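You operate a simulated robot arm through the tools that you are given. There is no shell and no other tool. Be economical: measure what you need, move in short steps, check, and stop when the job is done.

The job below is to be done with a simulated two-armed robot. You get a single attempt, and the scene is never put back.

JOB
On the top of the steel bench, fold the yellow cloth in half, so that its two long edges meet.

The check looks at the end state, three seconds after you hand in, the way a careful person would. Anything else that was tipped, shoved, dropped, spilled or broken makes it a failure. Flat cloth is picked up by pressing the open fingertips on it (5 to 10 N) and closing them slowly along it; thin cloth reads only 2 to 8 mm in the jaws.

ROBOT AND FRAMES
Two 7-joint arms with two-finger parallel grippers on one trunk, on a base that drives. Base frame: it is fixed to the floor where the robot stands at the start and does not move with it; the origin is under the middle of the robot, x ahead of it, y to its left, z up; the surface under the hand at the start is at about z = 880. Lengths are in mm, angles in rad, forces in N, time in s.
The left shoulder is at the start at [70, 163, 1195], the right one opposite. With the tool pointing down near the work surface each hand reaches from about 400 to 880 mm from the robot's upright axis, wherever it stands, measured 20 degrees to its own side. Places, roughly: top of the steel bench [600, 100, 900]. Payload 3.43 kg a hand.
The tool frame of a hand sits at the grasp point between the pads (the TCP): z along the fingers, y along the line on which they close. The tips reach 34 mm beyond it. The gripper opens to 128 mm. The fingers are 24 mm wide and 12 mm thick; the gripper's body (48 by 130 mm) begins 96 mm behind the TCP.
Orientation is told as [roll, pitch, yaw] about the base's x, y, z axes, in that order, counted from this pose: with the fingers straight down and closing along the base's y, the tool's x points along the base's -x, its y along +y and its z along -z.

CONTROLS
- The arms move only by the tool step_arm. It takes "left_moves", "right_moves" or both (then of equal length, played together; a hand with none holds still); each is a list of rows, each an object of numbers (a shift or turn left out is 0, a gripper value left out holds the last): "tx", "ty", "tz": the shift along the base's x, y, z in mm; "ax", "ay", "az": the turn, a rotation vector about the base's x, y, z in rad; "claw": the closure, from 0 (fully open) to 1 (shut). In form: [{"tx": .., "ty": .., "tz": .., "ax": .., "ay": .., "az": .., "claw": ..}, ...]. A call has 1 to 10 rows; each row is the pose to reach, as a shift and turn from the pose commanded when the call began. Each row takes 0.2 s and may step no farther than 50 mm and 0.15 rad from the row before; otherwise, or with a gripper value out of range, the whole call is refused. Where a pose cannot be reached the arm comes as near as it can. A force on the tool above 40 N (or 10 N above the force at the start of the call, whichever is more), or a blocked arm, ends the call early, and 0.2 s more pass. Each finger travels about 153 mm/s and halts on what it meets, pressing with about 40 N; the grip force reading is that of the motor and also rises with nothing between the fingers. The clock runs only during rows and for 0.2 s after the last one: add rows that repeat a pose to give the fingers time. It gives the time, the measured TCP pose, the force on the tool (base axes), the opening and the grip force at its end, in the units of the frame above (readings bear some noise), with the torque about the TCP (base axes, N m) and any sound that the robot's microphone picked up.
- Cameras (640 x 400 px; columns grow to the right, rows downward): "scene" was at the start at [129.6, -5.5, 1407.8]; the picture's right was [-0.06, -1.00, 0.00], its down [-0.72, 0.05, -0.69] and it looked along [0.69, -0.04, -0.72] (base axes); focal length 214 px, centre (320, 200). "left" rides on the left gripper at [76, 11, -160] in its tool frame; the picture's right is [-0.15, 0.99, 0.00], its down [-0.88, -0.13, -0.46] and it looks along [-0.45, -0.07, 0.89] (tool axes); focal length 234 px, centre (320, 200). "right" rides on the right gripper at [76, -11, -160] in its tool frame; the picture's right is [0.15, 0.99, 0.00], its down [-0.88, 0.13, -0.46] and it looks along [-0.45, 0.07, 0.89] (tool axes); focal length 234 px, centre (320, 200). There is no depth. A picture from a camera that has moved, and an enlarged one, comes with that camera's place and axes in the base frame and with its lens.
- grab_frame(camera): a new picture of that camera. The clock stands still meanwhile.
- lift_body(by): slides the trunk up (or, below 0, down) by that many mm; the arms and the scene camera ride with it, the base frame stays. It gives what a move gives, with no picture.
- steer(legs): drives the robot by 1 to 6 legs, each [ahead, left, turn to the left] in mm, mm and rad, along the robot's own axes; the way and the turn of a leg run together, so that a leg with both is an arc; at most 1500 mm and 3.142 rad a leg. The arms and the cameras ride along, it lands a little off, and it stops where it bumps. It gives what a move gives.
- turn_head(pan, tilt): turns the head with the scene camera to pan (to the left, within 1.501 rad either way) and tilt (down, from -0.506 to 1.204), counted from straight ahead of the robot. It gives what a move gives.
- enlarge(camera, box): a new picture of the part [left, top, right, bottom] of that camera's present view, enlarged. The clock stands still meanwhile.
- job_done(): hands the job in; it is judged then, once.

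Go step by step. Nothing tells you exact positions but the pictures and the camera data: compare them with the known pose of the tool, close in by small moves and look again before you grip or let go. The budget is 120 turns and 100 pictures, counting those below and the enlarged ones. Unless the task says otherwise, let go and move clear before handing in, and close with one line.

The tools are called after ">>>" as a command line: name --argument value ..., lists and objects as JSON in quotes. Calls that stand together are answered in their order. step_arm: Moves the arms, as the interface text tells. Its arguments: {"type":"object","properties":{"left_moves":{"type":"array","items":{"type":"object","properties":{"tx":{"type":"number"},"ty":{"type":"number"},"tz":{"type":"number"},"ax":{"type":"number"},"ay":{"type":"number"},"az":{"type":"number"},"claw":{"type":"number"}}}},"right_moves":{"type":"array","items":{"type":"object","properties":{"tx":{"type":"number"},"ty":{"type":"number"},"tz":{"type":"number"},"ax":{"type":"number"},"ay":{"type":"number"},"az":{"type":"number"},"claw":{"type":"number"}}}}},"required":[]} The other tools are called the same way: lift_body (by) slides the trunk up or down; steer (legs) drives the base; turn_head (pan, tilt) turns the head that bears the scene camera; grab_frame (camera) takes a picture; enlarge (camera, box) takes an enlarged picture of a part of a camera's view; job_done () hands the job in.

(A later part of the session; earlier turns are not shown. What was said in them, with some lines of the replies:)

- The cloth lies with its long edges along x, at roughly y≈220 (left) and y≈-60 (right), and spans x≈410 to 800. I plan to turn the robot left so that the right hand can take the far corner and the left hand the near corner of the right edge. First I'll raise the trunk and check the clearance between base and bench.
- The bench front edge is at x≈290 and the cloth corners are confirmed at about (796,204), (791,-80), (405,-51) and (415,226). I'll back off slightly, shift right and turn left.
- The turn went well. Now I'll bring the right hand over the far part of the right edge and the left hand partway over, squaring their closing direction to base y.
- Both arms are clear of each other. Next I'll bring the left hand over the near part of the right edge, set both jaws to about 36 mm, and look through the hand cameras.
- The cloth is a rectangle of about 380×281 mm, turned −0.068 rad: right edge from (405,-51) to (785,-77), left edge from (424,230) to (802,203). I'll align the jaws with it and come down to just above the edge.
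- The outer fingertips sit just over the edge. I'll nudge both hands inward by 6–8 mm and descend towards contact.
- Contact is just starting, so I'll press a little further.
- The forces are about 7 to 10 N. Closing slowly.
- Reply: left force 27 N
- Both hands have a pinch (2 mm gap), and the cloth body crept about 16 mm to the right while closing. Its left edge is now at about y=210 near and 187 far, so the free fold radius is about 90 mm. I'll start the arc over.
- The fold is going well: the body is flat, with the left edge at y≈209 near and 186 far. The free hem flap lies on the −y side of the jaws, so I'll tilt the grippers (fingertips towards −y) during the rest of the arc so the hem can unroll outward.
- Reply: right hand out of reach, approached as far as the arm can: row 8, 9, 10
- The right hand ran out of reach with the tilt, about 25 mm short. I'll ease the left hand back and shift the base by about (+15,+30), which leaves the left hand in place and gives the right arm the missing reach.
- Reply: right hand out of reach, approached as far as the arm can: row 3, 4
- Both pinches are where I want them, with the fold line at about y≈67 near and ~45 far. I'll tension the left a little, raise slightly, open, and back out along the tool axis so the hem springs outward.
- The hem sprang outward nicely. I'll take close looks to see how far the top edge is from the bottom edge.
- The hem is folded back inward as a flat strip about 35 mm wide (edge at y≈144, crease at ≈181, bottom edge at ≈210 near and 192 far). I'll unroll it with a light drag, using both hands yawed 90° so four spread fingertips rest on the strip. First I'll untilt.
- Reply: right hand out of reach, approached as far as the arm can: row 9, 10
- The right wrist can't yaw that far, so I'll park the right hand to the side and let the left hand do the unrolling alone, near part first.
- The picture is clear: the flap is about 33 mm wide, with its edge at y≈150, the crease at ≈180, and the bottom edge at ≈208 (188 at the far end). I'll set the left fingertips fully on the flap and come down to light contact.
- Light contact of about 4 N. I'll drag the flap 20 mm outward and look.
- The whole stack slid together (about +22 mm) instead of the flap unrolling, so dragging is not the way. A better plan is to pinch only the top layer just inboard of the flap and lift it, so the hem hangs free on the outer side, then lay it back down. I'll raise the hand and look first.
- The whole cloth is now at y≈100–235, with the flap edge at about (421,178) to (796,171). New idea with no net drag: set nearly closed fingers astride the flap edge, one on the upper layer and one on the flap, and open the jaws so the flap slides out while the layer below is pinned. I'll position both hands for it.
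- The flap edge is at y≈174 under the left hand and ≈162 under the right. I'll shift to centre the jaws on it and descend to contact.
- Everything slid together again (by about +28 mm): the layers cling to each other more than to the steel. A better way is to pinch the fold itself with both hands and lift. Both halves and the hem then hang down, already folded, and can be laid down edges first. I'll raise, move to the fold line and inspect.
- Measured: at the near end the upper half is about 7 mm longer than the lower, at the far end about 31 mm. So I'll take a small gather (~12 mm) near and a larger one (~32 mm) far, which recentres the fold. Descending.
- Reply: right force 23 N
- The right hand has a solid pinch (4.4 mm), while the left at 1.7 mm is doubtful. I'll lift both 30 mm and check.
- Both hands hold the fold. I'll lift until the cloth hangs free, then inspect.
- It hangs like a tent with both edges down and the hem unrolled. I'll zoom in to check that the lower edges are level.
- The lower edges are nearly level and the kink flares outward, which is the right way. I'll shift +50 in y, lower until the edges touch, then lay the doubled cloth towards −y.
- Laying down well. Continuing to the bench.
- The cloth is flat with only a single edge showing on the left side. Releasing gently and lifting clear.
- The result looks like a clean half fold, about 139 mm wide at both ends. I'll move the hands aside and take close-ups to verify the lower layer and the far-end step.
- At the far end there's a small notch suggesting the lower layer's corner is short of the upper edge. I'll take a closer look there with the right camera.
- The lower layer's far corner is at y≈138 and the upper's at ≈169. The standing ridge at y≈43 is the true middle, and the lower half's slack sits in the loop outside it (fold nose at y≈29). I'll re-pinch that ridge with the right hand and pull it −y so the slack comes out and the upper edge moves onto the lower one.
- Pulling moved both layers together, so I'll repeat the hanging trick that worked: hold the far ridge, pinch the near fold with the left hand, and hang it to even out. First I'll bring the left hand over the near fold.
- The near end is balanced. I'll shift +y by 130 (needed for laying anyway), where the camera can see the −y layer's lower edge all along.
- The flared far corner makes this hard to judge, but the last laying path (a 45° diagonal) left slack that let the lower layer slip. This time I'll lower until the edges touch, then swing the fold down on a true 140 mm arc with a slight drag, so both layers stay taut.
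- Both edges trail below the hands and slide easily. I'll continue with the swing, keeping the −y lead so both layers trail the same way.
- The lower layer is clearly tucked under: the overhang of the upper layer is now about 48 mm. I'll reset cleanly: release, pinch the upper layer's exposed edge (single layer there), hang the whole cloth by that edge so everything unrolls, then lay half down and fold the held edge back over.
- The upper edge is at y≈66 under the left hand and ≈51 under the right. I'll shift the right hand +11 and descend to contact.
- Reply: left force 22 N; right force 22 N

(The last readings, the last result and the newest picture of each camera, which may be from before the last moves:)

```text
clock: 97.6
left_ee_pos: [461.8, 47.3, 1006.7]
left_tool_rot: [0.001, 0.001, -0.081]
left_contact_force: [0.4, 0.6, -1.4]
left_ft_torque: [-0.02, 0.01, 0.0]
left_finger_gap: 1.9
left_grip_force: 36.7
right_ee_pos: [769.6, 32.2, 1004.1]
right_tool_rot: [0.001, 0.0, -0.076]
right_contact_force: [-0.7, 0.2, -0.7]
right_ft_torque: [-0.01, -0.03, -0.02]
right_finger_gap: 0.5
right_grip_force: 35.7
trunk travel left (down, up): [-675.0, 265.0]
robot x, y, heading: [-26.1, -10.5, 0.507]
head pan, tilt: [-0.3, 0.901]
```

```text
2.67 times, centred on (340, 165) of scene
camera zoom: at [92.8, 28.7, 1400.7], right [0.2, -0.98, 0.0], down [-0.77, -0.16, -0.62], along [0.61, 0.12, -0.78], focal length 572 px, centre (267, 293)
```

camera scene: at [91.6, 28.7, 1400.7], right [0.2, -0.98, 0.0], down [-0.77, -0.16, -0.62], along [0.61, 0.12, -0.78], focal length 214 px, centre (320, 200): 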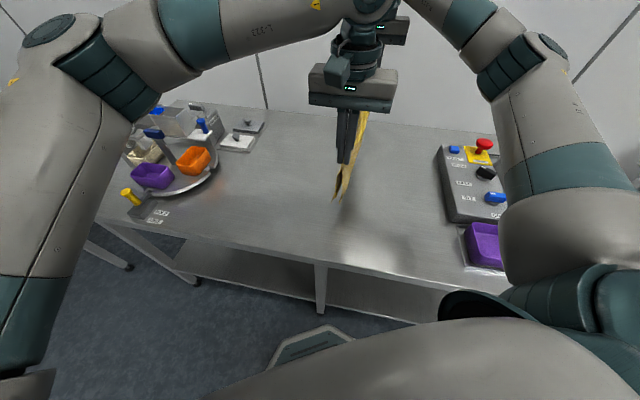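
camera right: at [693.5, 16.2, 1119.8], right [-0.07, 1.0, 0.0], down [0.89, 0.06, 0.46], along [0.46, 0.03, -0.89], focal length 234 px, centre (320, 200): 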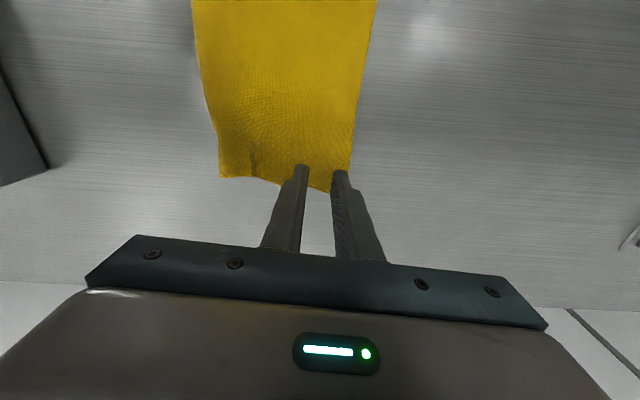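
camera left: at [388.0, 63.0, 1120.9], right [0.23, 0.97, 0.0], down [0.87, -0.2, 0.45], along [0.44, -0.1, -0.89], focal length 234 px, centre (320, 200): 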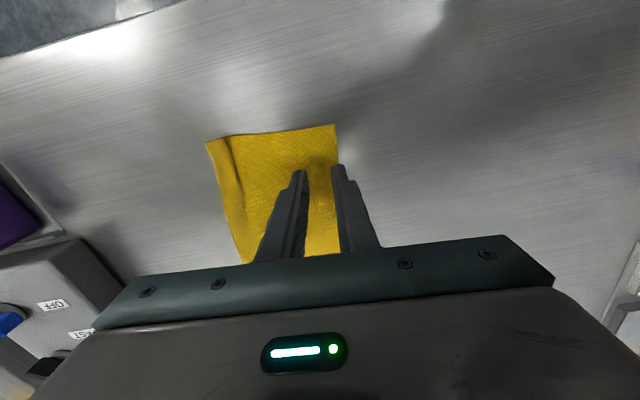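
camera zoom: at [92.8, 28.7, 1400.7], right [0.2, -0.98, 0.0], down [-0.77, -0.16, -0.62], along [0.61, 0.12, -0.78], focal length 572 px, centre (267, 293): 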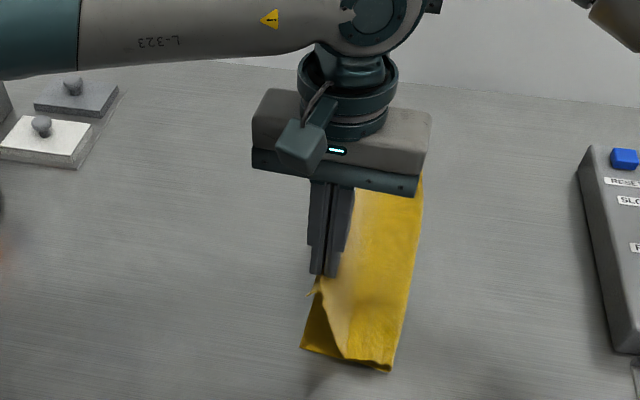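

The left hand has the upper layer, but the right closed empty (0.5 mm). I'll lower the left partway, reopen the right and look.

>>> step_arm --left_moves '[{"tz": -15}, {"tz": -30}, {"tz": -45}, {"tz": -60}, {"tz": -60}]' --right_moves '[{"tz": 0, "claw": 0.85}, {"tz": -15, "claw": 0.76}, {"tz": -30}, {"tz": -45}, {"tz": -45}]'

>>> enlarge --camera "right" --box '[180, 20, 440, 220]'

```text
clock: 98.8
left_ee_pos: [462.0, 48.1, 946.5]
left_tool_rot: [-0.004, 0.001, -0.08]
left_contact_force: [0.7, -0.2, 0.6]
left_ft_torque: [-0.01, -0.04, 0.0]
left_finger_gap: 2.0
left_grip_force: 37.2
right_ee_pos: [767.7, 32.0, 957.8]
right_tool_rot: [-0.001, -0.002, -0.075]
right_contact_force: [0.0, 0.0, 0.6]
right_ft_torque: [-0.01, -0.03, 0.03]
right_finger_gap: 30.3
right_grip_force: 0.2
trunk travel left (down, up): [-675.0, 265.0]
robot x, y, heading: [-22.6, -12.2, 0.505]
head pan, tilt: [-0.3, 0.901]
```

```text
2.00 times, centred on (310, 120) of right
camera zoom: at [692.8, 27.1, 1118.2], right [-0.07, 1.0, 0.0], down [0.89, 0.06, 0.46], along [0.46, 0.03, -0.89], focal length 468 px, centre (340, 360)
```

zoom: 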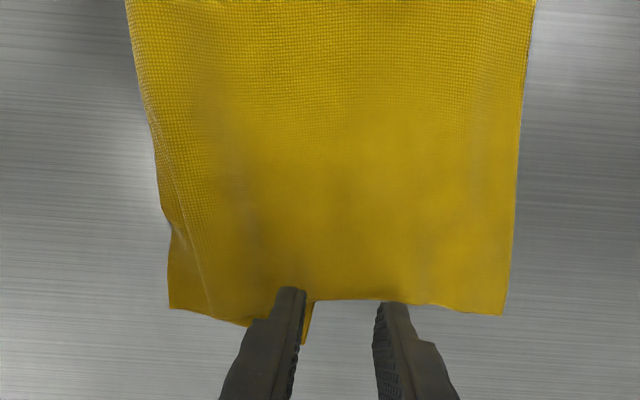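

Now the upper layer's far edge swung out to y≈117–122, a wide single-layer area. I'll move the right hand over it and press.

>>> step_arm --right_moves '[{"tx": -8, "ty": 25}, {"tx": -16, "ty": 50}, {"tx": -22, "ty": 64, "tz": -15}, {"tx": -22, "ty": 64, "tz": -30}, {"tx": -22, "ty": 64, "tz": -38}, {"tx": -22, "ty": 64, "tz": -42}, {"tx": -22, "ty": 64, "tz": -43}, {"tx": -22, "ty": 64, "tz": -43}]'

```text
clock: 100.6
left_ee_pos: [463.3, 47.6, 946.8]
left_tool_rot: [0.0, 0.0, -0.079]
left_contact_force: [0.3, 0.1, -0.1]
left_ft_torque: [-0.01, 0.0, 0.03]
left_finger_gap: 1.9
left_grip_force: 36.5
right_ee_pos: [746.2, 96.9, 915.4]
right_tool_rot: [-0.002, -0.001, -0.077]
right_contact_force: [0.9, -0.5, 1.7]
right_ft_torque: [0.04, -0.01, 0.03]
right_finger_gap: 30.8
right_grip_force: 0.1
trunk travel left (down, up): [-675.0, 265.0]
robot x, y, heading: [-24.5, -12.3, 0.499]
head pan, tilt: [-0.3, 0.901]
```

>>> step_arm --right_moves '[{"tz": -1}, {"tz": -1.5, "claw": 0.79}, {"tz": -1.5, "claw": 0.82}, {"tz": -1.5, "claw": 0.85}, {"tz": -1.5, "claw": 0.88}, {"tz": -1.5, "claw": 0.91}, {"tz": -1.5, "claw": 0.94}, {"tz": -1.5, "claw": 0.97}, {"tz": -1.5, "claw": 1.0}, {"tz": -1.5, "claw": 1.0}]'

```text
clock: 102.8
left_ee_pos: [461.8, 47.8, 947.3]
left_tool_rot: [0.001, 0.0, -0.081]
left_contact_force: [0.3, 0.3, 0.6]
left_ft_torque: [-0.01, 0.02, 0.03]
left_finger_gap: 1.9
left_grip_force: 36.4
right_ee_pos: [745.0, 96.8, 915.2]
right_tool_rot: [0.001, -0.002, -0.076]
right_contact_force: [0.3, 0.0, 13.8]
right_ft_torque: [0.06, 0.0, 0.01]
right_finger_gap: 2.3
right_grip_force: 36.8
trunk travel left (down, up): [-675.0, 265.0]
robot x, y, heading: [-25.2, -7.8, 0.499]
head pan, tilt: [-0.3, 0.901]
```

Both hands now hold the upper edge (1.9 and 2.3 mm). I'll level and spread the hands, then lift with the trunk until the whole cloth hangs free.

>>> step_arm --left_moves '[{"ty": 5, "tz": 8}, {"ty": 10, "tz": 16}, {"ty": 15, "tz": 24}, {"ty": 20, "tz": 32}, {"ty": 24, "tz": 40}, {"ty": 24, "tz": 52}, {"ty": 24, "tz": 65}]' --right_moves '[{"tx": 3, "ty": -5, "tz": 14}, {"tx": 6, "ty": -10, "tz": 28}, {"tx": 10, "ty": -15, "tz": 42}, {"tx": 14, "ty": -20, "tz": 56}, {"tx": 18, "ty": -24, "tz": 70}, {"tx": 20, "ty": -24, "tz": 84}, {"tx": 22, "ty": -24, "tz": 97}]'

>>> lift_body --by 205

>>> grab_frame --camera "scene"

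```text
clock: 104.4
left_ee_pos: [460.8, 72.1, 1013.0]
left_tool_rot: [0.0, -0.001, -0.083]
left_contact_force: [-0.4, 0.1, 0.4]
left_ft_torque: [-0.02, -0.04, 0.01]
left_finger_gap: 1.9
left_grip_force: 36.4
right_ee_pos: [767.9, 73.3, 1011.9]
right_tool_rot: [0.001, -0.002, -0.077]
right_contact_force: [-0.3, -0.4, -0.6]
right_ft_torque: [-0.03, -0.02, 0.02]
right_finger_gap: 1.9
right_grip_force: 36.7
trunk travel left (down, up): [-675.0, 265.0]
robot x, y, heading: [-25.3, -9.0, 0.502]
head pan, tilt: [-0.3, 0.901]
```

```text
clock: 106.6
left_ee_pos: [462.6, 71.2, 1216.2]
left_tool_rot: [-0.001, 0.001, -0.082]
left_contact_force: [0.9, 0.5, 0.0]
left_ft_torque: [-0.06, -0.01, 0.01]
left_finger_gap: 2.1
left_grip_force: 36.3
right_ee_pos: [767.8, 72.6, 1215.2]
right_tool_rot: [0.001, -0.001, -0.076]
right_contact_force: [-0.3, 0.0, -0.2]
right_ft_torque: [-0.02, -0.01, 0.02]
right_finger_gap: 2.2
right_grip_force: 37.1
trunk travel left (down, up): [-880.0, 60.0]
robot x, y, heading: [-22.7, -10.6, 0.505]
head pan, tilt: [-0.3, 0.901]
```

```text
9 pictures are left
camera scene: at [92.7, 28.8, 1605.7], right [0.2, -0.98, 0.0], down [-0.77, -0.16, -0.62], along [0.61, 0.12, -0.78], focal length 214 px, centre (320, 200)
```

scene: 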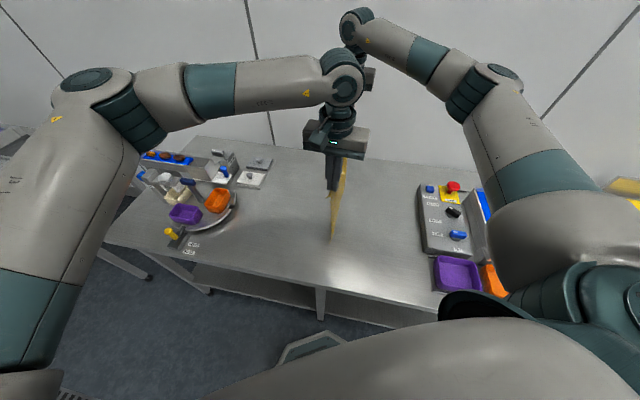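

The whole cloth hangs from the original right edge, now fully open. I'll carry it +y by 110, then lower with the trunk in stages, leading −y so the free edge trails towards +y.

>>> step_arm --left_moves '[{"ty": 12}, {"ty": 24}, {"ty": 36}, {"ty": 48}, {"ty": 60}, {"ty": 72}, {"ty": 84}, {"ty": 96}, {"ty": 108}, {"ty": 108}]' --right_moves '[{"ty": 12}, {"ty": 24}, {"ty": 36}, {"ty": 48}, {"ty": 60}, {"ty": 72}, {"ty": 84}, {"ty": 93}, {"ty": 95}, {"ty": 95}]'

>>> lift_body --by -32

>>> enlarge --camera "scene" --box '[230, 80, 390, 260]'

```text
clock: 108.8
left_ee_pos: [462.0, 179.2, 1219.1]
left_tool_rot: [0.002, 0.0, -0.082]
left_contact_force: [-0.1, -0.5, 0.4]
left_ft_torque: [0.03, -0.02, -0.03]
left_finger_gap: 1.9
left_grip_force: 36.4
right_ee_pos: [768.0, 168.4, 1216.0]
right_tool_rot: [-0.001, 0.0, -0.077]
right_contact_force: [0.3, 0.1, 0.1]
right_ft_torque: [-0.01, -0.02, 0.0]
right_finger_gap: 2.2
right_grip_force: 36.7
trunk travel left (down, up): [-880.0, 60.0]
robot x, y, heading: [-24.0, -11.6, 0.502]
head pan, tilt: [-0.3, 0.901]
```

```text
clock: 109.5
left_ee_pos: [461.0, 180.6, 1185.6]
left_tool_rot: [0.001, -0.001, -0.079]
left_contact_force: [0.2, -0.4, -0.3]
left_ft_torque: [0.02, -0.06, -0.01]
left_finger_gap: 1.7
left_grip_force: 36.5
right_ee_pos: [768.3, 168.0, 1183.9]
right_tool_rot: [0.0, -0.001, -0.076]
right_contact_force: [0.0, 0.5, 0.0]
right_ft_torque: [-0.01, 0.03, 0.04]
right_finger_gap: 2.0
right_grip_force: 36.5
trunk travel left (down, up): [-848.0, 92.0]
robot x, y, heading: [-22.5, -9.2, 0.502]
head pan, tilt: [-0.3, 0.901]
```

```text
2.22 times, centred on (310, 170) of scene
camera zoom: at [92.3, 28.7, 1573.8], right [0.2, -0.98, 0.0], down [-0.77, -0.16, -0.62], along [0.61, 0.12, -0.78], focal length 477 px, centre (342, 267)
```

zoom: 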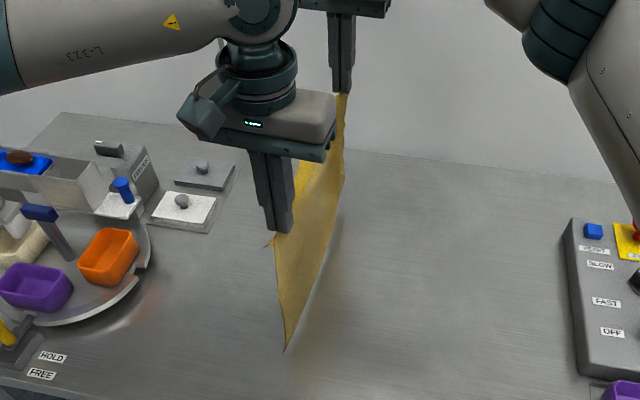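

The sheet hangs perfectly flat. Now I'll lay the first half down with a diagonal −y/down move.

>>> step_arm --left_moves '[{"ty": -14, "tz": -8}, {"ty": -28, "tz": -18}, {"ty": -42, "tz": -30}, {"ty": -56, "tz": -42}, {"ty": -70, "tz": -55}, {"ty": -84, "tz": -69}, {"ty": -98, "tz": -83}, {"ty": -112, "tz": -97}, {"ty": -126, "tz": -111}, {"ty": -138, "tz": -125}]' --right_moves '[{"ty": -14, "tz": -8}, {"ty": -28, "tz": -18}, {"ty": -42, "tz": -30}, {"ty": -56, "tz": -42}, {"ty": -70, "tz": -55}, {"ty": -84, "tz": -69}, {"ty": -98, "tz": -83}, {"ty": -112, "tz": -97}, {"ty": -126, "tz": -111}, {"ty": -138, "tz": -125}]'

>>> grab_frame --camera "scene"

```text
clock: 111.7
left_ee_pos: [461.8, 40.3, 1060.1]
left_tool_rot: [0.001, 0.002, -0.079]
left_contact_force: [0.5, -0.1, 0.4]
left_ft_torque: [-0.01, 0.0, 0.02]
left_finger_gap: 1.9
left_grip_force: 36.6
right_ee_pos: [768.6, 30.2, 1056.5]
right_tool_rot: [0.0, -0.001, -0.077]
right_contact_force: [-0.6, 0.0, 0.5]
right_ft_torque: [0.01, 0.01, 0.03]
right_finger_gap: 2.2
right_grip_force: 36.5
trunk travel left (down, up): [-848.0, 92.0]
robot x, y, heading: [-26.6, -11.1, 0.503]
head pan, tilt: [-0.3, 0.901]
```

```text
7 pictures are left
camera scene: at [93.3, 27.2, 1573.7], right [0.2, -0.98, 0.0], down [-0.77, -0.16, -0.62], along [0.61, 0.13, -0.78], focal length 214 px, centre (320, 200)
```

scene: 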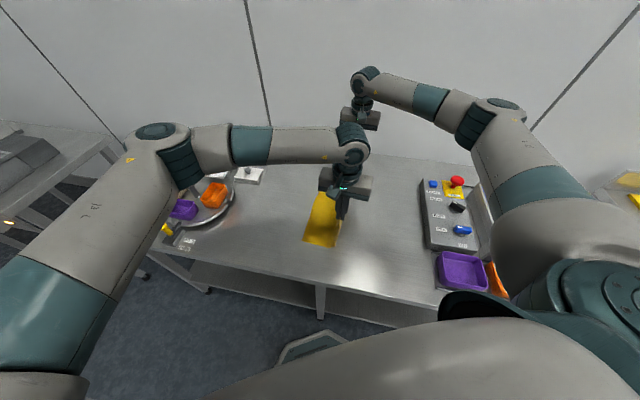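

The first half lies flat with the free edge at y≈150–160. Next: settle the fold under the hands, then swing the held edge back towards +y, using the trunk for part of the descent.

>>> step_arm --left_moves '[{"ty": -6}, {"ty": -12}]' --right_moves '[{"ty": -6}, {"ty": -12}]'

>>> lift_body --by -30

>>> step_arm --left_moves '[{"ty": -6}, {"ty": -12}, {"ty": -2, "tz": -1}, {"ty": 8, "tz": -3}, {"ty": 18, "tz": -6}, {"ty": 28, "tz": -10}, {"ty": 38, "tz": -15}, {"ty": 48, "tz": -20}, {"ty": 58, "tz": -27}, {"ty": 67, "tz": -33}]' --right_moves '[{"ty": -6}, {"ty": -12}, {"ty": -2, "tz": -1}, {"ty": 8, "tz": -3}, {"ty": 18, "tz": -6}, {"ty": 28, "tz": -10}, {"ty": 38, "tz": -15}, {"ty": 48, "tz": -20}, {"ty": 58, "tz": -27}, {"ty": 67, "tz": -33}]'

>>> lift_body --by -25

>>> grab_frame --camera "right"

>>> grab_frame --camera "left"

```text
clock: 112.3
left_ee_pos: [462.5, 27.8, 1060.4]
left_tool_rot: [0.001, 0.004, -0.081]
left_contact_force: [-0.2, -0.5, 0.3]
left_ft_torque: [0.03, 0.0, 0.01]
left_finger_gap: 1.9
left_grip_force: 37.0
right_ee_pos: [768.9, 17.4, 1057.3]
right_tool_rot: [0.003, 0.001, -0.076]
right_contact_force: [0.2, -0.1, -0.6]
right_ft_torque: [0.0, -0.05, 0.02]
right_finger_gap: 2.1
right_grip_force: 36.6
trunk travel left (down, up): [-848.0, 92.0]
robot x, y, heading: [-26.9, -14.0, 0.499]
head pan, tilt: [-0.3, 0.901]
```

```text
clock: 113.1
left_ee_pos: [461.2, 30.7, 1031.0]
left_tool_rot: [0.0, 0.0, -0.08]
left_contact_force: [0.4, 0.0, 0.0]
left_ft_torque: [-0.02, -0.01, 0.02]
left_finger_gap: 2.0
left_grip_force: 36.8
right_ee_pos: [767.4, 18.7, 1028.1]
right_tool_rot: [0.0, -0.002, -0.077]
right_contact_force: [-0.1, 0.3, 1.5]
right_ft_torque: [0.0, -0.01, 0.02]
right_finger_gap: 2.2
right_grip_force: 36.8
trunk travel left (down, up): [-818.0, 122.0]
robot x, y, heading: [-21.9, -12.8, 0.501]
head pan, tilt: [-0.3, 0.901]
```

```text
clock: 115.3
left_ee_pos: [462.9, 96.8, 998.6]
left_tool_rot: [-0.004, 0.0, -0.081]
left_contact_force: [0.6, -0.3, -0.5]
left_ft_torque: [0.01, 0.02, -0.03]
left_finger_gap: 1.7
left_grip_force: 36.5
right_ee_pos: [769.6, 86.3, 993.9]
right_tool_rot: [0.0, -0.001, -0.076]
right_contact_force: [-0.2, 0.7, -0.7]
right_ft_torque: [-0.03, -0.06, 0.01]
right_finger_gap: 2.2
right_grip_force: 36.4
trunk travel left (down, up): [-818.0, 122.0]
robot x, y, heading: [-27.1, -8.7, 0.505]
head pan, tilt: [-0.3, 0.901]
```

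```text
clock: 116.0
left_ee_pos: [463.0, 97.5, 972.4]
left_tool_rot: [0.0, 0.0, -0.08]
left_contact_force: [-0.2, 0.1, -0.7]
left_ft_torque: [-0.01, -0.03, -0.03]
left_finger_gap: 1.8
left_grip_force: 36.5
right_ee_pos: [769.3, 85.0, 970.1]
right_tool_rot: [0.0, -0.001, -0.078]
right_contact_force: [0.0, -0.8, 0.9]
right_ft_torque: [0.03, 0.0, 0.0]
right_finger_gap: 2.2
right_grip_force: 36.5
trunk travel left (down, up): [-793.0, 147.0]
robot x, y, heading: [-22.5, -12.3, 0.501]
head pan, tilt: [-0.3, 0.901]
```

```text
6 pictures are left
camera right: at [693.6, 79.6, 1129.8], right [-0.07, 1.0, 0.0], down [0.89, 0.06, 0.46], along [0.46, 0.03, -0.89], focal length 234 px, centre (320, 200)
```

right: 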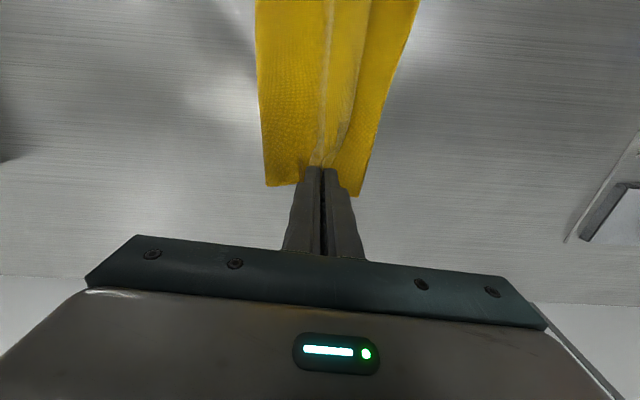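

```text
5 pictures are left
camera left: at [387.6, 114.1, 1132.3], right [0.23, 0.97, 0.0], down [0.87, -0.2, 0.46], along [0.44, -0.1, -0.89], focal length 234 px, centre (320, 200)
```

left: 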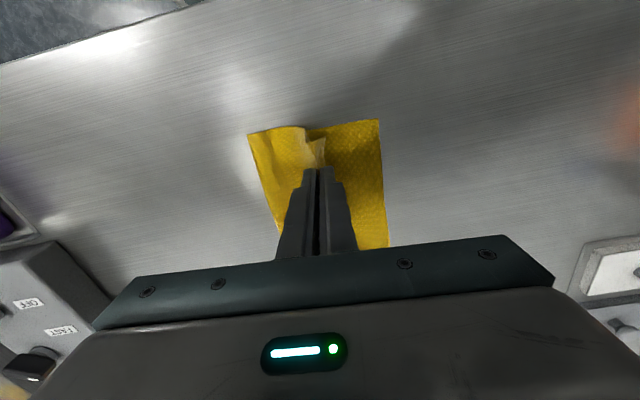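

Near end is right (fold at 30, edge at 166), but at the far end the fold rolled over too early: the lower half is only ~107 mm there, with the free far corner at y≈132. I'll swing both hands back above their proper fold points (left y≈30, right y≈−10) to lay the lower half out fully, then fold again.

>>> step_arm --left_moves '[{"ty": -6, "tz": 9}, {"ty": -12, "tz": 18}, {"ty": -19, "tz": 26}, {"ty": -25, "tz": 34}, {"ty": -31, "tz": 40}, {"ty": -37, "tz": 46}, {"ty": -44, "tz": 51}, {"ty": -50, "tz": 54}, {"ty": -56, "tz": 56}, {"ty": -62, "tz": 57}]' --right_moves '[{"ty": -10, "tz": 10}, {"ty": -20, "tz": 19}, {"ty": -30, "tz": 28}, {"ty": -40, "tz": 36}, {"ty": -50, "tz": 44}, {"ty": -60, "tz": 50}, {"ty": -70, "tz": 55}, {"ty": -80, "tz": 57}, {"ty": -90, "tz": 57}, {"ty": -102, "tz": 54}]'

>>> step_arm --left_moves '[{"ty": 0}, {"ty": -4, "tz": -4}, {"ty": -4, "tz": -4}]' --right_moves '[{"ty": -3, "tz": -4}, {"ty": -6, "tz": -8}, {"ty": -6, "tz": -8}]'

>>> grab_frame --camera "right"

```text
clock: 118.2
left_ee_pos: [461.6, 35.3, 1029.5]
left_tool_rot: [0.0, 0.002, -0.08]
left_contact_force: [0.9, -0.3, -0.1]
left_ft_torque: [-0.02, -0.04, 0.01]
left_finger_gap: 1.8
left_grip_force: 36.8
right_ee_pos: [769.2, -18.5, 1023.6]
right_tool_rot: [0.002, -0.001, -0.076]
right_contact_force: [-0.7, 0.9, -0.5]
right_ft_torque: [0.03, -0.01, 0.0]
right_finger_gap: 2.3
right_grip_force: 37.1
trunk travel left (down, up): [-793.0, 147.0]
robot x, y, heading: [-21.7, -13.7, 0.5]
head pan, tilt: [-0.3, 0.901]
```

```text
clock: 119.0
left_ee_pos: [461.9, 31.4, 1025.2]
left_tool_rot: [-0.003, 0.0, -0.079]
left_contact_force: [1.2, 0.3, -0.4]
left_ft_torque: [-0.05, -0.06, -0.01]
left_finger_gap: 1.6
left_grip_force: 36.8
right_ee_pos: [770.1, -23.6, 1016.2]
right_tool_rot: [0.001, 0.0, -0.076]
right_contact_force: [-1.7, 1.4, 0.5]
right_ft_torque: [-0.01, 0.03, -0.02]
right_finger_gap: 1.9
right_grip_force: 37.2
trunk travel left (down, up): [-793.0, 147.0]
robot x, y, heading: [-27.5, -9.2, 0.502]
head pan, tilt: [-0.3, 0.901]
```

```text
4 pictures are left
camera right: at [694.3, -29.0, 1175.9], right [-0.07, 1.0, 0.0], down [0.89, 0.06, 0.46], along [0.46, 0.03, -0.89], focal length 234 px, centre (320, 200)
```

right: 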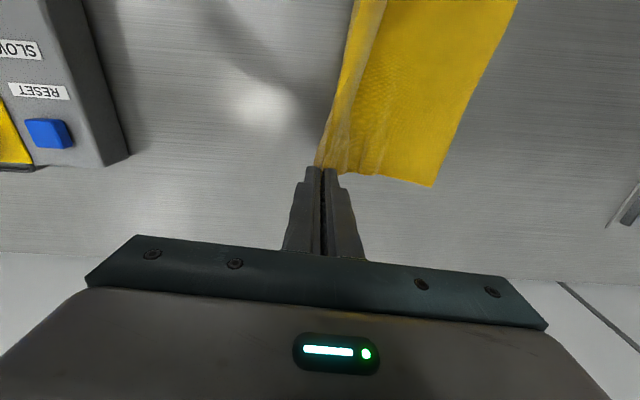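

The lower half is fully laid: free edge from (436,166) to (815,133). Now I'll fold forward on the proper arcs (left centre y≈24 with radius 112, right centre y≈−3 with radius 103).

>>> step_arm --left_moves '[{"ty": 4, "tz": 1}, {"ty": 10.6, "tz": 1.6}, {"ty": 27.7, "tz": -2.5}, {"ty": 44, "tz": -9}, {"ty": 59, "tz": -18}, {"ty": 72.5, "tz": -30}]' --right_moves '[{"ty": 19, "tz": 3}, {"ty": 36.7, "tz": 2}, {"ty": 52.6, "tz": -2}, {"ty": 67.6, "tz": -8}, {"ty": 81.2, "tz": -17}, {"ty": 93.6, "tz": -27}]'

>>> step_arm --left_moves '[{"ty": 11, "tz": -13}, {"ty": 20.5, "tz": -28}, {"ty": 27, "tz": -44}, {"ty": 31, "tz": -60}, {"ty": 32.5, "tz": -72}, {"ty": 32.5, "tz": -72}]' --right_moves '[{"ty": 10, "tz": -12}, {"ty": 19, "tz": -26}, {"ty": 25, "tz": -41}, {"ty": 29, "tz": -56}, {"ty": 30, "tz": -68}, {"ty": 30, "tz": -68}]'

>>> grab_frame --camera "right"

```text
clock: 120.4
left_ee_pos: [462.1, 103.8, 994.7]
left_tool_rot: [-0.002, 0.0, -0.08]
left_contact_force: [1.3, 1.0, -0.1]
left_ft_torque: [-0.04, 0.03, -0.01]
left_finger_gap: 1.9
left_grip_force: 37.0
right_ee_pos: [770.8, 71.1, 990.8]
right_tool_rot: [0.001, 0.0, -0.076]
right_contact_force: [0.3, 0.9, -0.2]
right_ft_torque: [-0.01, 0.03, 0.01]
right_finger_gap: 2.2
right_grip_force: 37.0
trunk travel left (down, up): [-793.0, 147.0]
robot x, y, heading: [-25.5, -11.4, 0.5]
head pan, tilt: [-0.3, 0.901]
```

```text
clock: 121.8
left_ee_pos: [462.6, 136.3, 923.9]
left_tool_rot: [0.001, 0.001, -0.082]
left_contact_force: [0.0, -0.7, -0.8]
left_ft_torque: [-0.01, 0.01, -0.04]
left_finger_gap: 2.0
left_grip_force: 36.8
right_ee_pos: [769.2, 99.7, 919.9]
right_tool_rot: [0.0, -0.001, -0.076]
right_contact_force: [0.1, 0.2, 1.1]
right_ft_torque: [-0.04, -0.01, 0.0]
right_finger_gap: 2.3
right_grip_force: 37.2
trunk travel left (down, up): [-793.0, 147.0]
robot x, y, heading: [-25.9, -14.0, 0.504]
head pan, tilt: [-0.3, 0.901]
```

```text
3 pictures are left
camera right: at [693.6, 95.0, 1080.2], right [-0.07, 1.0, 0.0], down [0.89, 0.06, 0.46], along [0.46, 0.03, -0.89], focal length 234 px, centre (320, 200)
```

right: 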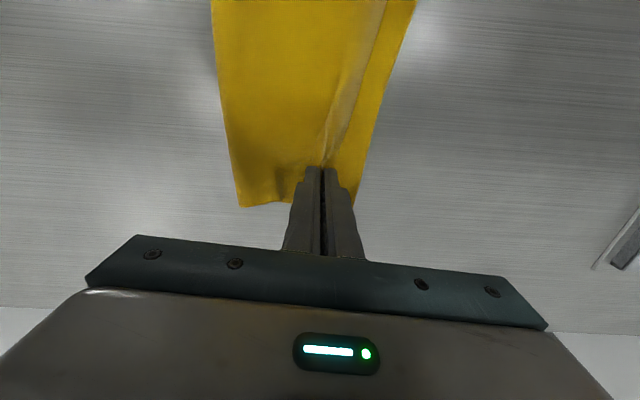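

The far fold nose is still at y≈25, so there seems to be some balloon slack in the upper half there. It can be patted flat after release. I'll open gently and lift clear.

>>> step_arm --left_moves '[{"tz": -4}, {"tz": -4, "claw": 0.9}, {"tz": -4, "claw": 0.8}, {"tz": -4, "claw": 0.65}, {"tz": -4, "claw": 0.65}, {"tz": 20}, {"tz": 50}, {"tz": 90}, {"tz": 130}, {"tz": 150}]' --right_moves '[{"tz": -1}, {"tz": -1, "claw": 0.9}, {"tz": -1, "claw": 0.8}, {"tz": -1, "claw": 0.65}, {"tz": -1, "claw": 0.65}, {"tz": 20}, {"tz": 50}, {"tz": 90}, {"tz": 130}, {"tz": 150}]'

>>> step_arm --left_moves '[{"ty": 40}, {"ty": 80}, {"ty": 120}, {"ty": 160}, {"ty": 200}]' --right_moves '[{"ty": -20}, {"ty": -40, "tx": -10}, {"ty": -55, "tx": -10}, {"ty": -55, "tx": -10}, {"ty": -55, "tx": -10}]'

>>> enlarge --camera "right" --box '[220, 0, 520, 220]'

```text
clock: 124.0
left_ee_pos: [461.8, 135.1, 1074.5]
left_tool_rot: [-0.001, 0.001, -0.081]
left_contact_force: [0.1, -1.4, -0.3]
left_ft_torque: [0.0, 0.0, -0.03]
left_finger_gap: 45.0
left_grip_force: 0.1
right_ee_pos: [768.2, 99.9, 1070.0]
right_tool_rot: [0.0, 0.0, -0.076]
right_contact_force: [1.0, 0.0, -0.3]
right_ft_torque: [0.0, -0.04, 0.03]
right_finger_gap: 44.8
right_grip_force: 0.0
trunk travel left (down, up): [-793.0, 147.0]
robot x, y, heading: [-23.2, -9.0, 0.504]
head pan, tilt: [-0.3, 0.901]
```

```text
clock: 125.2
left_ee_pos: [460.1, 335.3, 1073.5]
left_tool_rot: [-0.001, 0.001, -0.083]
left_contact_force: [0.7, 0.2, 0.5]
left_ft_torque: [0.0, -0.01, -0.03]
left_finger_gap: 45.0
left_grip_force: 0.2
right_ee_pos: [757.9, 44.9, 1071.3]
right_tool_rot: [0.001, -0.003, -0.077]
right_contact_force: [0.4, -0.1, 0.5]
right_ft_torque: [0.01, -0.04, 0.01]
right_finger_gap: 44.9
right_grip_force: 0.1
trunk travel left (down, up): [-793.0, 147.0]
robot x, y, heading: [-25.6, -10.5, 0.499]
head pan, tilt: [-0.3, 0.901]
```

```text
1.82 times, centred on (370, 110) of right
camera zoom: at [682.3, 40.2, 1230.4], right [-0.07, 1.0, 0.0], down [0.89, 0.06, 0.46], along [0.46, 0.03, -0.89], focal length 426 px, centre (229, 364)
```

zoom: 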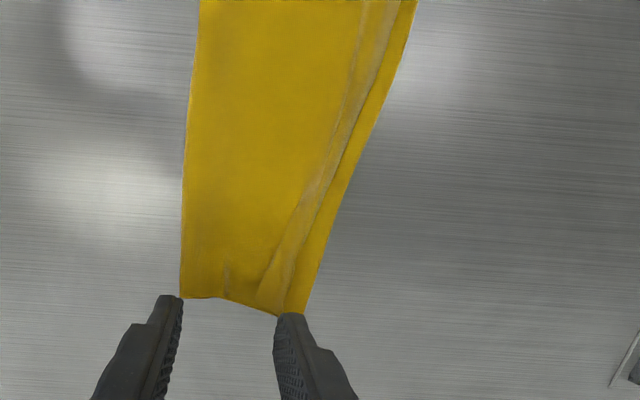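

Now only the far end is imperfect: a leftover ridge and slack there (fold nose at y≈7, lower edge ≈110, upper edge ≈97). I'll press the spread fingertips on the far end and open them to stretch it widthwise, pulling the fold −y and the edges +y.

>>> step_arm --right_moves '[{"tx": 8, "ty": 13, "tz": -40, "claw": 0.61}, {"tx": 8, "ty": 13, "tz": -80}, {"tx": 8, "ty": 13, "tz": -115}, {"tx": 8, "ty": 13, "tz": -138}, {"tx": 8, "ty": 13, "tz": -148}, {"tx": 8, "ty": 13, "tz": -152}, {"tx": 8, "ty": 13, "tz": -152}]'

>>> step_arm --right_moves '[{"tz": -1}, {"tz": -2}, {"tz": -2}]'

```text
clock: 126.8
left_ee_pos: [460.9, 333.1, 1074.6]
left_tool_rot: [0.001, 0.0, -0.081]
left_contact_force: [-0.4, 0.0, 0.1]
left_ft_torque: [-0.04, 0.03, -0.01]
left_finger_gap: 45.0
left_grip_force: 0.0
right_ee_pos: [767.5, 58.3, 919.1]
right_tool_rot: [0.0, 0.0, -0.077]
right_contact_force: [-0.7, -0.2, 1.0]
right_ft_torque: [0.0, 0.01, 0.02]
right_finger_gap: 50.0
right_grip_force: 0.2
trunk travel left (down, up): [-793.0, 147.0]
robot x, y, heading: [-26.8, -12.6, 0.496]
head pan, tilt: [-0.3, 0.901]
```

```text
clock: 127.6
left_ee_pos: [461.4, 334.8, 1074.3]
left_tool_rot: [-0.002, 0.001, -0.08]
left_contact_force: [0.3, -0.1, 0.1]
left_ft_torque: [0.02, -0.01, 0.0]
left_finger_gap: 44.6
left_grip_force: 0.0
right_ee_pos: [767.6, 57.2, 918.3]
right_tool_rot: [0.001, -0.003, -0.077]
right_contact_force: [0.1, 0.6, 1.9]
right_ft_torque: [0.06, 0.01, -0.01]
right_finger_gap: 49.7
right_grip_force: 0.4
trunk travel left (down, up): [-793.0, 147.0]
robot x, y, heading: [-24.0, -8.4, 0.503]
head pan, tilt: [-0.3, 0.901]
```

>>> step_arm --right_moves '[{"tz": -1}, {"tz": -2}, {"tz": -2, "claw": 0.58}, {"tz": -2, "claw": 0.54}, {"tz": -2, "claw": 0.5}, {"tz": -2, "claw": 0.46}, {"tz": -2, "claw": 0.42}, {"tz": -2, "claw": 0.38}, {"tz": -2, "claw": 0.34}, {"tz": -2, "claw": 0.3}]'

>>> step_arm --right_moves '[{"tz": 30}, {"tz": 70}, {"tz": 110}, {"tz": 150}, {"tx": -10, "tz": 155}, {"tx": -10, "tz": 155}]'

>>> enlarge --camera "right" --box '[200, 0, 500, 220]'

```text
clock: 129.8
left_ee_pos: [461.5, 333.5, 1075.2]
left_tool_rot: [0.001, 0.0, -0.081]
left_contact_force: [0.0, 0.0, 0.2]
left_ft_torque: [-0.01, 0.02, -0.02]
left_finger_gap: 44.9
left_grip_force: 0.1
right_ee_pos: [766.7, 57.5, 917.2]
right_tool_rot: [0.002, -0.002, -0.076]
right_contact_force: [0.5, -1.2, 12.1]
right_ft_torque: [0.62, -0.08, -0.03]
right_finger_gap: 88.3
right_grip_force: 0.0
trunk travel left (down, up): [-793.0, 147.0]
robot x, y, heading: [-23.1, -12.0, 0.504]
head pan, tilt: [-0.3, 0.901]
```

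```text
clock: 131.2
left_ee_pos: [462.1, 334.2, 1073.9]
left_tool_rot: [0.0, 0.002, -0.081]
left_contact_force: [-0.7, -1.2, -0.4]
left_ft_torque: [-0.02, 0.06, -0.02]
left_finger_gap: 45.0
left_grip_force: 0.1
right_ee_pos: [758.4, 57.9, 1070.9]
right_tool_rot: [-0.001, -0.002, -0.078]
right_contact_force: [-0.4, -0.8, 0.3]
right_ft_torque: [0.0, -0.05, -0.01]
right_finger_gap: 89.4
right_grip_force: 0.0
trunk travel left (down, up): [-793.0, 147.0]
robot x, y, heading: [-22.6, -10.2, 0.504]
head pan, tilt: [-0.3, 0.901]
```

```text
1.82 times, centred on (350, 110) of right
camera zoom: at [682.6, 53.4, 1230.4], right [-0.07, 1.0, 0.0], down [0.89, 0.06, 0.46], along [0.45, 0.03, -0.89], focal length 426 px, centre (266, 364)
```

zoom: 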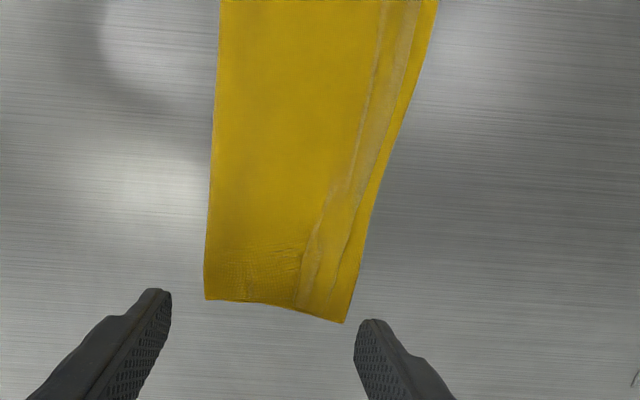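

The far end improved: its width went from 103 to 120 mm and the edges now lie almost together. I'll do one more far spread with the −y finger loaded (slight roll) to pull the fold out, and then flatten the leftover ridge along the edge.

>>> step_arm --right_moves '[{"tx": 14, "ty": 11, "tz": -40, "ax": 0.03, "claw": 0.53}, {"tx": 14, "ty": 11, "tz": -80, "ax": 0.03}, {"tx": 14, "ty": 11, "tz": -115, "ax": 0.03}, {"tx": 14, "ty": 11, "tz": -140, "ax": 0.03}, {"tx": 14, "ty": 11, "tz": -149, "ax": 0.03}, {"tx": 14, "ty": 11, "tz": -152, "ax": 0.03}, {"tx": 14, "ty": 11, "tz": -152, "ax": 0.03}]'

>>> step_arm --right_moves '[{"tz": -1}, {"tz": -2}, {"tz": -2}]'

```text
clock: 132.8
left_ee_pos: [461.9, 334.3, 1074.7]
left_tool_rot: [-0.002, 0.002, -0.08]
left_contact_force: [-0.2, -0.2, 0.6]
left_ft_torque: [0.03, 0.02, 0.01]
left_finger_gap: 44.9
left_grip_force: 0.0
right_ee_pos: [772.0, 70.0, 917.7]
right_tool_rot: [0.029, 0.003, -0.078]
right_contact_force: [0.7, 0.3, -0.2]
right_ft_torque: [-0.04, 0.03, 0.0]
right_finger_gap: 60.3
right_grip_force: 0.1
trunk travel left (down, up): [-793.0, 147.0]
robot x, y, heading: [-28.4, -9.9, 0.506]
head pan, tilt: [-0.3, 0.901]
```

```text
clock: 133.6
left_ee_pos: [462.1, 332.8, 1074.3]
left_tool_rot: [0.0, 0.0, -0.081]
left_contact_force: [0.9, 0.7, 0.5]
left_ft_torque: [0.0, 0.01, 0.0]
left_finger_gap: 44.8
left_grip_force: 0.1
right_ee_pos: [771.4, 70.9, 917.9]
right_tool_rot: [0.032, 0.0, -0.078]
right_contact_force: [1.1, -0.2, 8.0]
right_ft_torque: [-0.3, -0.01, 0.02]
right_finger_gap: 60.4
right_grip_force: 0.1
trunk travel left (down, up): [-793.0, 147.0]
robot x, y, heading: [-25.0, -8.7, 0.502]
head pan, tilt: [-0.3, 0.901]
```

>>> step_arm --right_moves '[{"ax": -0.01, "tz": -0.5}, {"ax": -0.015, "tz": -1}, {"ax": -0.015, "tz": -1}]'

```text
clock: 134.4
left_ee_pos: [460.8, 333.4, 1074.2]
left_tool_rot: [-0.001, 0.0, -0.079]
left_contact_force: [-0.4, -0.7, 0.5]
left_ft_torque: [-0.01, -0.02, 0.01]
left_finger_gap: 44.9
left_grip_force: 0.1
right_ee_pos: [770.6, 70.0, 916.9]
right_tool_rot: [0.016, 0.001, -0.077]
right_contact_force: [2.1, -0.5, 9.2]
right_ft_torque: [-0.05, -0.09, 0.04]
right_finger_gap: 60.4
right_grip_force: 0.5
trunk travel left (down, up): [-793.0, 147.0]
robot x, y, heading: [-20.7, -8.9, 0.504]
head pan, tilt: [-0.3, 0.901]
```

Both fingers are now loaded equally (9 N). I'll spread with a −y bias, then lift and move on to the ridge at x≈690.

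>>> step_arm --right_moves '[{"ty": -1, "claw": 0.5}, {"ty": -2, "claw": 0.47}, {"ty": -3, "claw": 0.44}, {"ty": -4, "claw": 0.41}, {"ty": -5, "claw": 0.38}, {"ty": -5, "claw": 0.36}, {"ty": -5, "claw": 0.36}, {"ty": -5, "tz": 25}, {"ty": -5, "tz": 50}]'

>>> step_arm --right_moves '[{"tx": -40, "ty": 10, "ax": -0.016, "claw": 0.53}, {"tx": -80, "ty": 20, "ax": -0.016}, {"tx": -80, "ty": 20, "tz": -30, "ax": -0.016}, {"tx": -80, "ty": 20, "tz": -45, "ax": -0.016}, {"tx": -80, "ty": 20, "tz": -49, "ax": -0.016}, {"tx": -80, "ty": 20, "tz": -50, "ax": -0.016}, {"tx": -80, "ty": 20, "tz": -50, "ax": -0.016}]'

```text
clock: 136.4
left_ee_pos: [459.6, 334.5, 1074.5]
left_tool_rot: [0.0, -0.001, -0.08]
left_contact_force: [-0.4, 0.2, 0.4]
left_ft_torque: [-0.02, 0.0, 0.0]
left_finger_gap: 44.9
left_grip_force: 0.1
right_ee_pos: [769.1, 64.0, 964.8]
right_tool_rot: [0.013, -0.001, -0.077]
right_contact_force: [0.0, 0.0, 0.6]
right_ft_torque: [-0.02, -0.05, 0.01]
right_finger_gap: 82.0
right_grip_force: 0.1
trunk travel left (down, up): [-793.0, 147.0]
robot x, y, heading: [-24.6, -8.9, 0.506]
head pan, tilt: [-0.3, 0.901]
```

```text
clock: 138.0
left_ee_pos: [459.8, 334.0, 1075.5]
left_tool_rot: [0.0, 0.0, -0.08]
left_contact_force: [0.7, 1.0, -0.4]
left_ft_torque: [0.0, 0.01, -0.03]
left_finger_gap: 44.6
left_grip_force: 0.0
right_ee_pos: [690.3, 85.2, 916.4]
right_tool_rot: [0.0, -0.002, -0.077]
right_contact_force: [0.0, 0.1, 4.7]
right_ft_torque: [0.17, 0.03, -0.01]
right_finger_gap: 60.1
right_grip_force: 0.1
trunk travel left (down, up): [-793.0, 147.0]
robot x, y, heading: [-19.9, -15.9, 0.499]
head pan, tilt: [-0.3, 0.901]
```

>>> step_arm --right_moves '[{"tz": -1, "ax": 0.01}, {"tz": -1, "ax": 0.01, "claw": 0.5}, {"tz": -1, "ax": 0.01, "claw": 0.47}, {"tz": -1, "ax": 0.01, "claw": 0.44}, {"tz": -1, "ax": 0.01, "claw": 0.41}, {"tz": -1, "ax": 0.01, "claw": 0.41}, {"tz": 25}, {"tz": 50}]'

>>> step_arm --right_moves '[{"tx": -40, "ty": 5, "claw": 0.53}, {"tx": -80, "ty": 10}, {"tx": -80, "ty": 10, "tz": -30}, {"tx": -80, "ty": 10, "tz": -45}, {"tx": -80, "ty": 10, "tz": -49}, {"tx": -80, "ty": 10, "tz": -51}, {"tx": -80, "ty": 10, "tz": -51}]'

```text
clock: 139.8
left_ee_pos: [460.3, 334.4, 1075.3]
left_tool_rot: [0.0, 0.0, -0.08]
left_contact_force: [0.2, 0.3, -0.2]
left_ft_torque: [0.0, -0.03, -0.01]
left_finger_gap: 45.2
left_grip_force: 0.0
right_ee_pos: [690.3, 86.8, 965.1]
right_tool_rot: [-0.001, -0.002, -0.076]
right_contact_force: [-0.7, -0.3, -0.2]
right_ft_torque: [-0.03, -0.04, 0.05]
right_finger_gap: 75.7
right_grip_force: 0.0
trunk travel left (down, up): [-793.0, 147.0]
robot x, y, heading: [-21.8, -10.9, 0.504]
head pan, tilt: [-0.3, 0.901]
```

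```text
clock: 141.4
left_ee_pos: [460.9, 333.4, 1075.9]
left_tool_rot: [0.001, 0.0, -0.08]
left_contact_force: [0.5, -0.4, -0.2]
left_ft_torque: [-0.02, 0.01, 0.0]
left_finger_gap: 44.9
left_grip_force: 0.1
right_ee_pos: [610.4, 95.5, 914.1]
right_tool_rot: [0.002, -0.004, -0.078]
right_contact_force: [3.6, -0.9, 18.1]
right_ft_torque: [0.36, -0.15, -0.06]
right_finger_gap: 60.3
right_grip_force: 0.1
trunk travel left (down, up): [-793.0, 147.0]
robot x, y, heading: [-24.8, -8.4, 0.505]
head pan, tilt: [-0.3, 0.901]
```

>>> step_arm --right_moves '[{"tz": 1.5, "ax": 0.01}, {"tz": 1.5, "ax": 0.01, "claw": 0.5}, {"tz": 1.5, "ax": 0.01, "claw": 0.47}, {"tz": 1.5, "ax": 0.01, "claw": 0.44}, {"tz": 1.5, "ax": 0.01, "claw": 0.41}, {"tz": 1.5, "ax": 0.01, "claw": 0.41}, {"tz": 40}, {"tz": 80}, {"tz": 120, "ty": -30}, {"tz": 140, "ty": -75}]'

>>> step_arm --right_moves '[{"ty": -40}, {"ty": -80}, {"ty": -110}, {"ty": -110}, {"ty": -110}, {"ty": -110}, {"ty": -110}]' --left_moves '[{"tx": 10, "ty": -40, "claw": 0.53}, {"tx": 20, "ty": -80}, {"tx": 30, "ty": -120}, {"tx": 40, "ty": -160}, {"tx": 60, "ty": -200}, {"tx": 75, "ty": -230, "tz": -20}, {"tx": 75, "ty": -230, "tz": -60}]'

>>> step_arm --left_moves '[{"tz": -40}, {"tz": -70}, {"tz": -88}, {"tz": -94}, {"tz": -98}, {"tz": -98}]'

```text
clock: 143.6
left_ee_pos: [460.7, 332.9, 1075.4]
left_tool_rot: [0.003, 0.0, -0.081]
left_contact_force: [-0.2, -0.1, -0.1]
left_ft_torque: [0.01, -0.01, 0.04]
left_finger_gap: 44.9
left_grip_force: 0.0
right_ee_pos: [614.6, 17.5, 1055.0]
right_tool_rot: [0.002, 0.0, -0.076]
right_contact_force: [0.1, -0.2, 0.7]
right_ft_torque: [0.0, -0.01, -0.02]
right_finger_gap: 75.5
right_grip_force: 0.1
trunk travel left (down, up): [-793.0, 147.0]
robot x, y, heading: [-29.2, -11.1, 0.502]
head pan, tilt: [-0.3, 0.901]
```

```text
clock: 145.2
left_ee_pos: [538.5, 106.9, 1011.7]
left_tool_rot: [-0.004, 0.003, -0.081]
left_contact_force: [0.3, -0.9, -0.9]
left_ft_torque: [0.03, 0.01, 0.02]
left_finger_gap: 60.1
left_grip_force: 0.1
right_ee_pos: [614.2, -90.3, 1051.9]
right_tool_rot: [-0.001, 0.0, -0.076]
right_contact_force: [0.4, 0.0, 0.1]
right_ft_torque: [-0.03, -0.01, -0.02]
right_finger_gap: 75.9
right_grip_force: 0.1
trunk travel left (down, up): [-793.0, 147.0]
robot x, y, heading: [-26.1, -9.4, 0.505]
head pan, tilt: [-0.3, 0.901]
```

```text
clock: 146.6
left_ee_pos: [537.2, 105.3, 916.7]
left_tool_rot: [0.0, -0.001, -0.08]
left_contact_force: [0.2, 0.9, 7.3]
left_ft_torque: [0.25, 0.03, 0.0]
left_finger_gap: 60.4
left_grip_force: 0.1
right_ee_pos: [613.3, -88.7, 1052.2]
right_tool_rot: [0.0, 0.0, -0.077]
right_contact_force: [0.5, -0.7, -0.5]
right_ft_torque: [0.02, 0.01, -0.02]
right_finger_gap: 75.4
right_grip_force: 0.1
trunk travel left (down, up): [-793.0, 147.0]
robot x, y, heading: [-22.8, -12.6, 0.503]
head pan, tilt: [-0.3, 0.901]
```

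Contact is good. I'll spread here, then do the same at x≈465.

>>> step_arm --left_moves '[{"ax": 0.01, "tz": -0.5}, {"ax": 0.01, "tz": -0.5, "claw": 0.5}, {"ax": 0.01, "tz": -0.5, "claw": 0.47}, {"ax": 0.01, "tz": -0.5, "claw": 0.44}, {"ax": 0.01, "tz": -0.5, "claw": 0.41}, {"ax": 0.01, "tz": -0.5, "claw": 0.41}, {"tz": 25}, {"tz": 50}]'

>>> step_arm --left_moves '[{"tx": -37, "ty": 3, "claw": 0.53}, {"tx": -72, "ty": 5}, {"tx": -72, "ty": 5, "tz": -30}, {"tx": -72, "ty": 5, "tz": -45}, {"tx": -72, "ty": 5, "tz": -49}, {"tx": -72, "ty": 5, "tz": -50}, {"tx": -72, "ty": 5, "tz": -50}]'

```text
clock: 148.4
left_ee_pos: [537.3, 105.2, 968.3]
left_tool_rot: [-0.002, -0.001, -0.083]
left_contact_force: [0.3, -0.4, -0.9]
left_ft_torque: [-0.03, -0.02, -0.01]
left_finger_gap: 75.6
left_grip_force: 0.1
right_ee_pos: [612.8, -89.9, 1053.4]
right_tool_rot: [0.001, -0.002, -0.076]
right_contact_force: [-0.2, -0.4, -0.6]
right_ft_torque: [-0.03, -0.03, -0.02]
right_finger_gap: 75.7
right_grip_force: 0.1
trunk travel left (down, up): [-793.0, 147.0]
robot x, y, heading: [-22.3, -9.1, 0.498]
head pan, tilt: [-0.3, 0.901]
```

```text
clock: 150.0
left_ee_pos: [463.8, 111.4, 916.9]
left_tool_rot: [0.0, -0.001, -0.081]
left_contact_force: [0.0, -0.3, 2.6]
left_ft_torque: [0.06, -0.04, -0.03]
left_finger_gap: 60.2
left_grip_force: 0.1
right_ee_pos: [612.7, -90.1, 1052.2]
right_tool_rot: [-0.001, -0.003, -0.077]
right_contact_force: [-0.4, -0.8, -0.3]
right_ft_torque: [-0.02, -0.02, 0.02]
right_finger_gap: 75.5
right_grip_force: 0.0
trunk travel left (down, up): [-793.0, 147.0]
robot x, y, heading: [-23.3, -8.3, 0.502]
head pan, tilt: [-0.3, 0.901]
```

>>> step_arm --left_moves '[{"tz": -1}, {"tz": -1, "claw": 0.5}, {"tz": -1, "claw": 0.47}, {"tz": -1, "claw": 0.44}, {"tz": -1, "claw": 0.41}, {"tz": -1, "claw": 0.41}, {"tz": 40}, {"tz": 80}, {"tz": 120, "ty": 20}, {"tz": 150, "ty": 60}]'

>>> step_arm --left_moves '[{"ty": 45}, {"ty": 90}, {"ty": 135}, {"ty": 170, "tx": -20}, {"ty": 200, "tx": -40}]' --right_moves '[{"ty": -20}, {"ty": -40}, {"ty": -50}, {"ty": -50}, {"ty": -50}]'

>>> enlarge --camera "scene" --box '[280, 150, 380, 250]'

```text
clock: 152.2
left_ee_pos: [463.8, 172.2, 1066.0]
left_tool_rot: [-0.002, 0.0, -0.083]
left_contact_force: [0.9, 0.6, 0.1]
left_ft_torque: [0.0, -0.04, 0.03]
left_finger_gap: 75.4
left_grip_force: 0.0
right_ee_pos: [613.1, -88.2, 1052.6]
right_tool_rot: [-0.002, -0.001, -0.076]
right_contact_force: [0.1, -0.2, 0.4]
right_ft_torque: [-0.01, -0.02, 0.04]
right_finger_gap: 75.4
right_grip_force: 0.1
trunk travel left (down, up): [-793.0, 147.0]
robot x, y, heading: [-26.5, -6.6, 0.506]
head pan, tilt: [-0.3, 0.901]
```

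```text
clock: 153.4
left_ee_pos: [423.9, 373.1, 1066.2]
left_tool_rot: [-0.003, 0.0, -0.08]
left_contact_force: [0.3, -0.5, -0.5]
left_ft_torque: [0.0, 0.01, 0.01]
left_finger_gap: 75.6
left_grip_force: 0.1
right_ee_pos: [610.3, -139.8, 1054.3]
right_tool_rot: [0.0, -0.002, -0.077]
right_contact_force: [-0.8, 1.1, 0.3]
right_ft_torque: [0.0, 0.01, -0.01]
right_finger_gap: 75.5
right_grip_force: 0.1
trunk travel left (down, up): [-793.0, 147.0]
robot x, y, heading: [-25.7, -9.8, 0.503]
head pan, tilt: [-0.3, 0.901]
```

```text
4.00 times, centred on (330, 200) of scene
camera zoom: at [90.7, 30.3, 1518.9], right [0.2, -0.98, 0.0], down [-0.77, -0.16, -0.62], along [0.61, 0.12, -0.78], focal length 858 px, centre (280, 200)
```

zoom: 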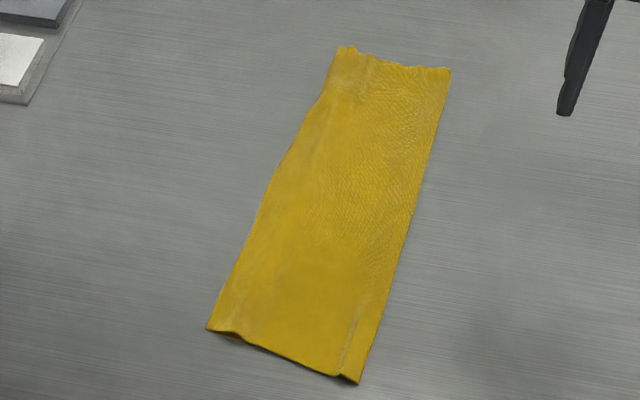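

The last picture shows the cloth folded lengthwise on the bench, with its two long edges together on the left and everything else where it was. Both hands are open and clear, so I'm handing in.

>>> job_done

```text
The job is handed in.
```

I handed in the yellow cloth folded in half lengthwise on the steel bench, its two long edges lying together on the left side, but the far end is not perfect. There it is still slightly gathered, about 122 mm wide instead of 140, with a few small wrinkles. Where I last measured, the edges differed by about 10 mm, and I had no pictures left to check closer. As far as the pictures show, nothing else on the bench was disturbed.
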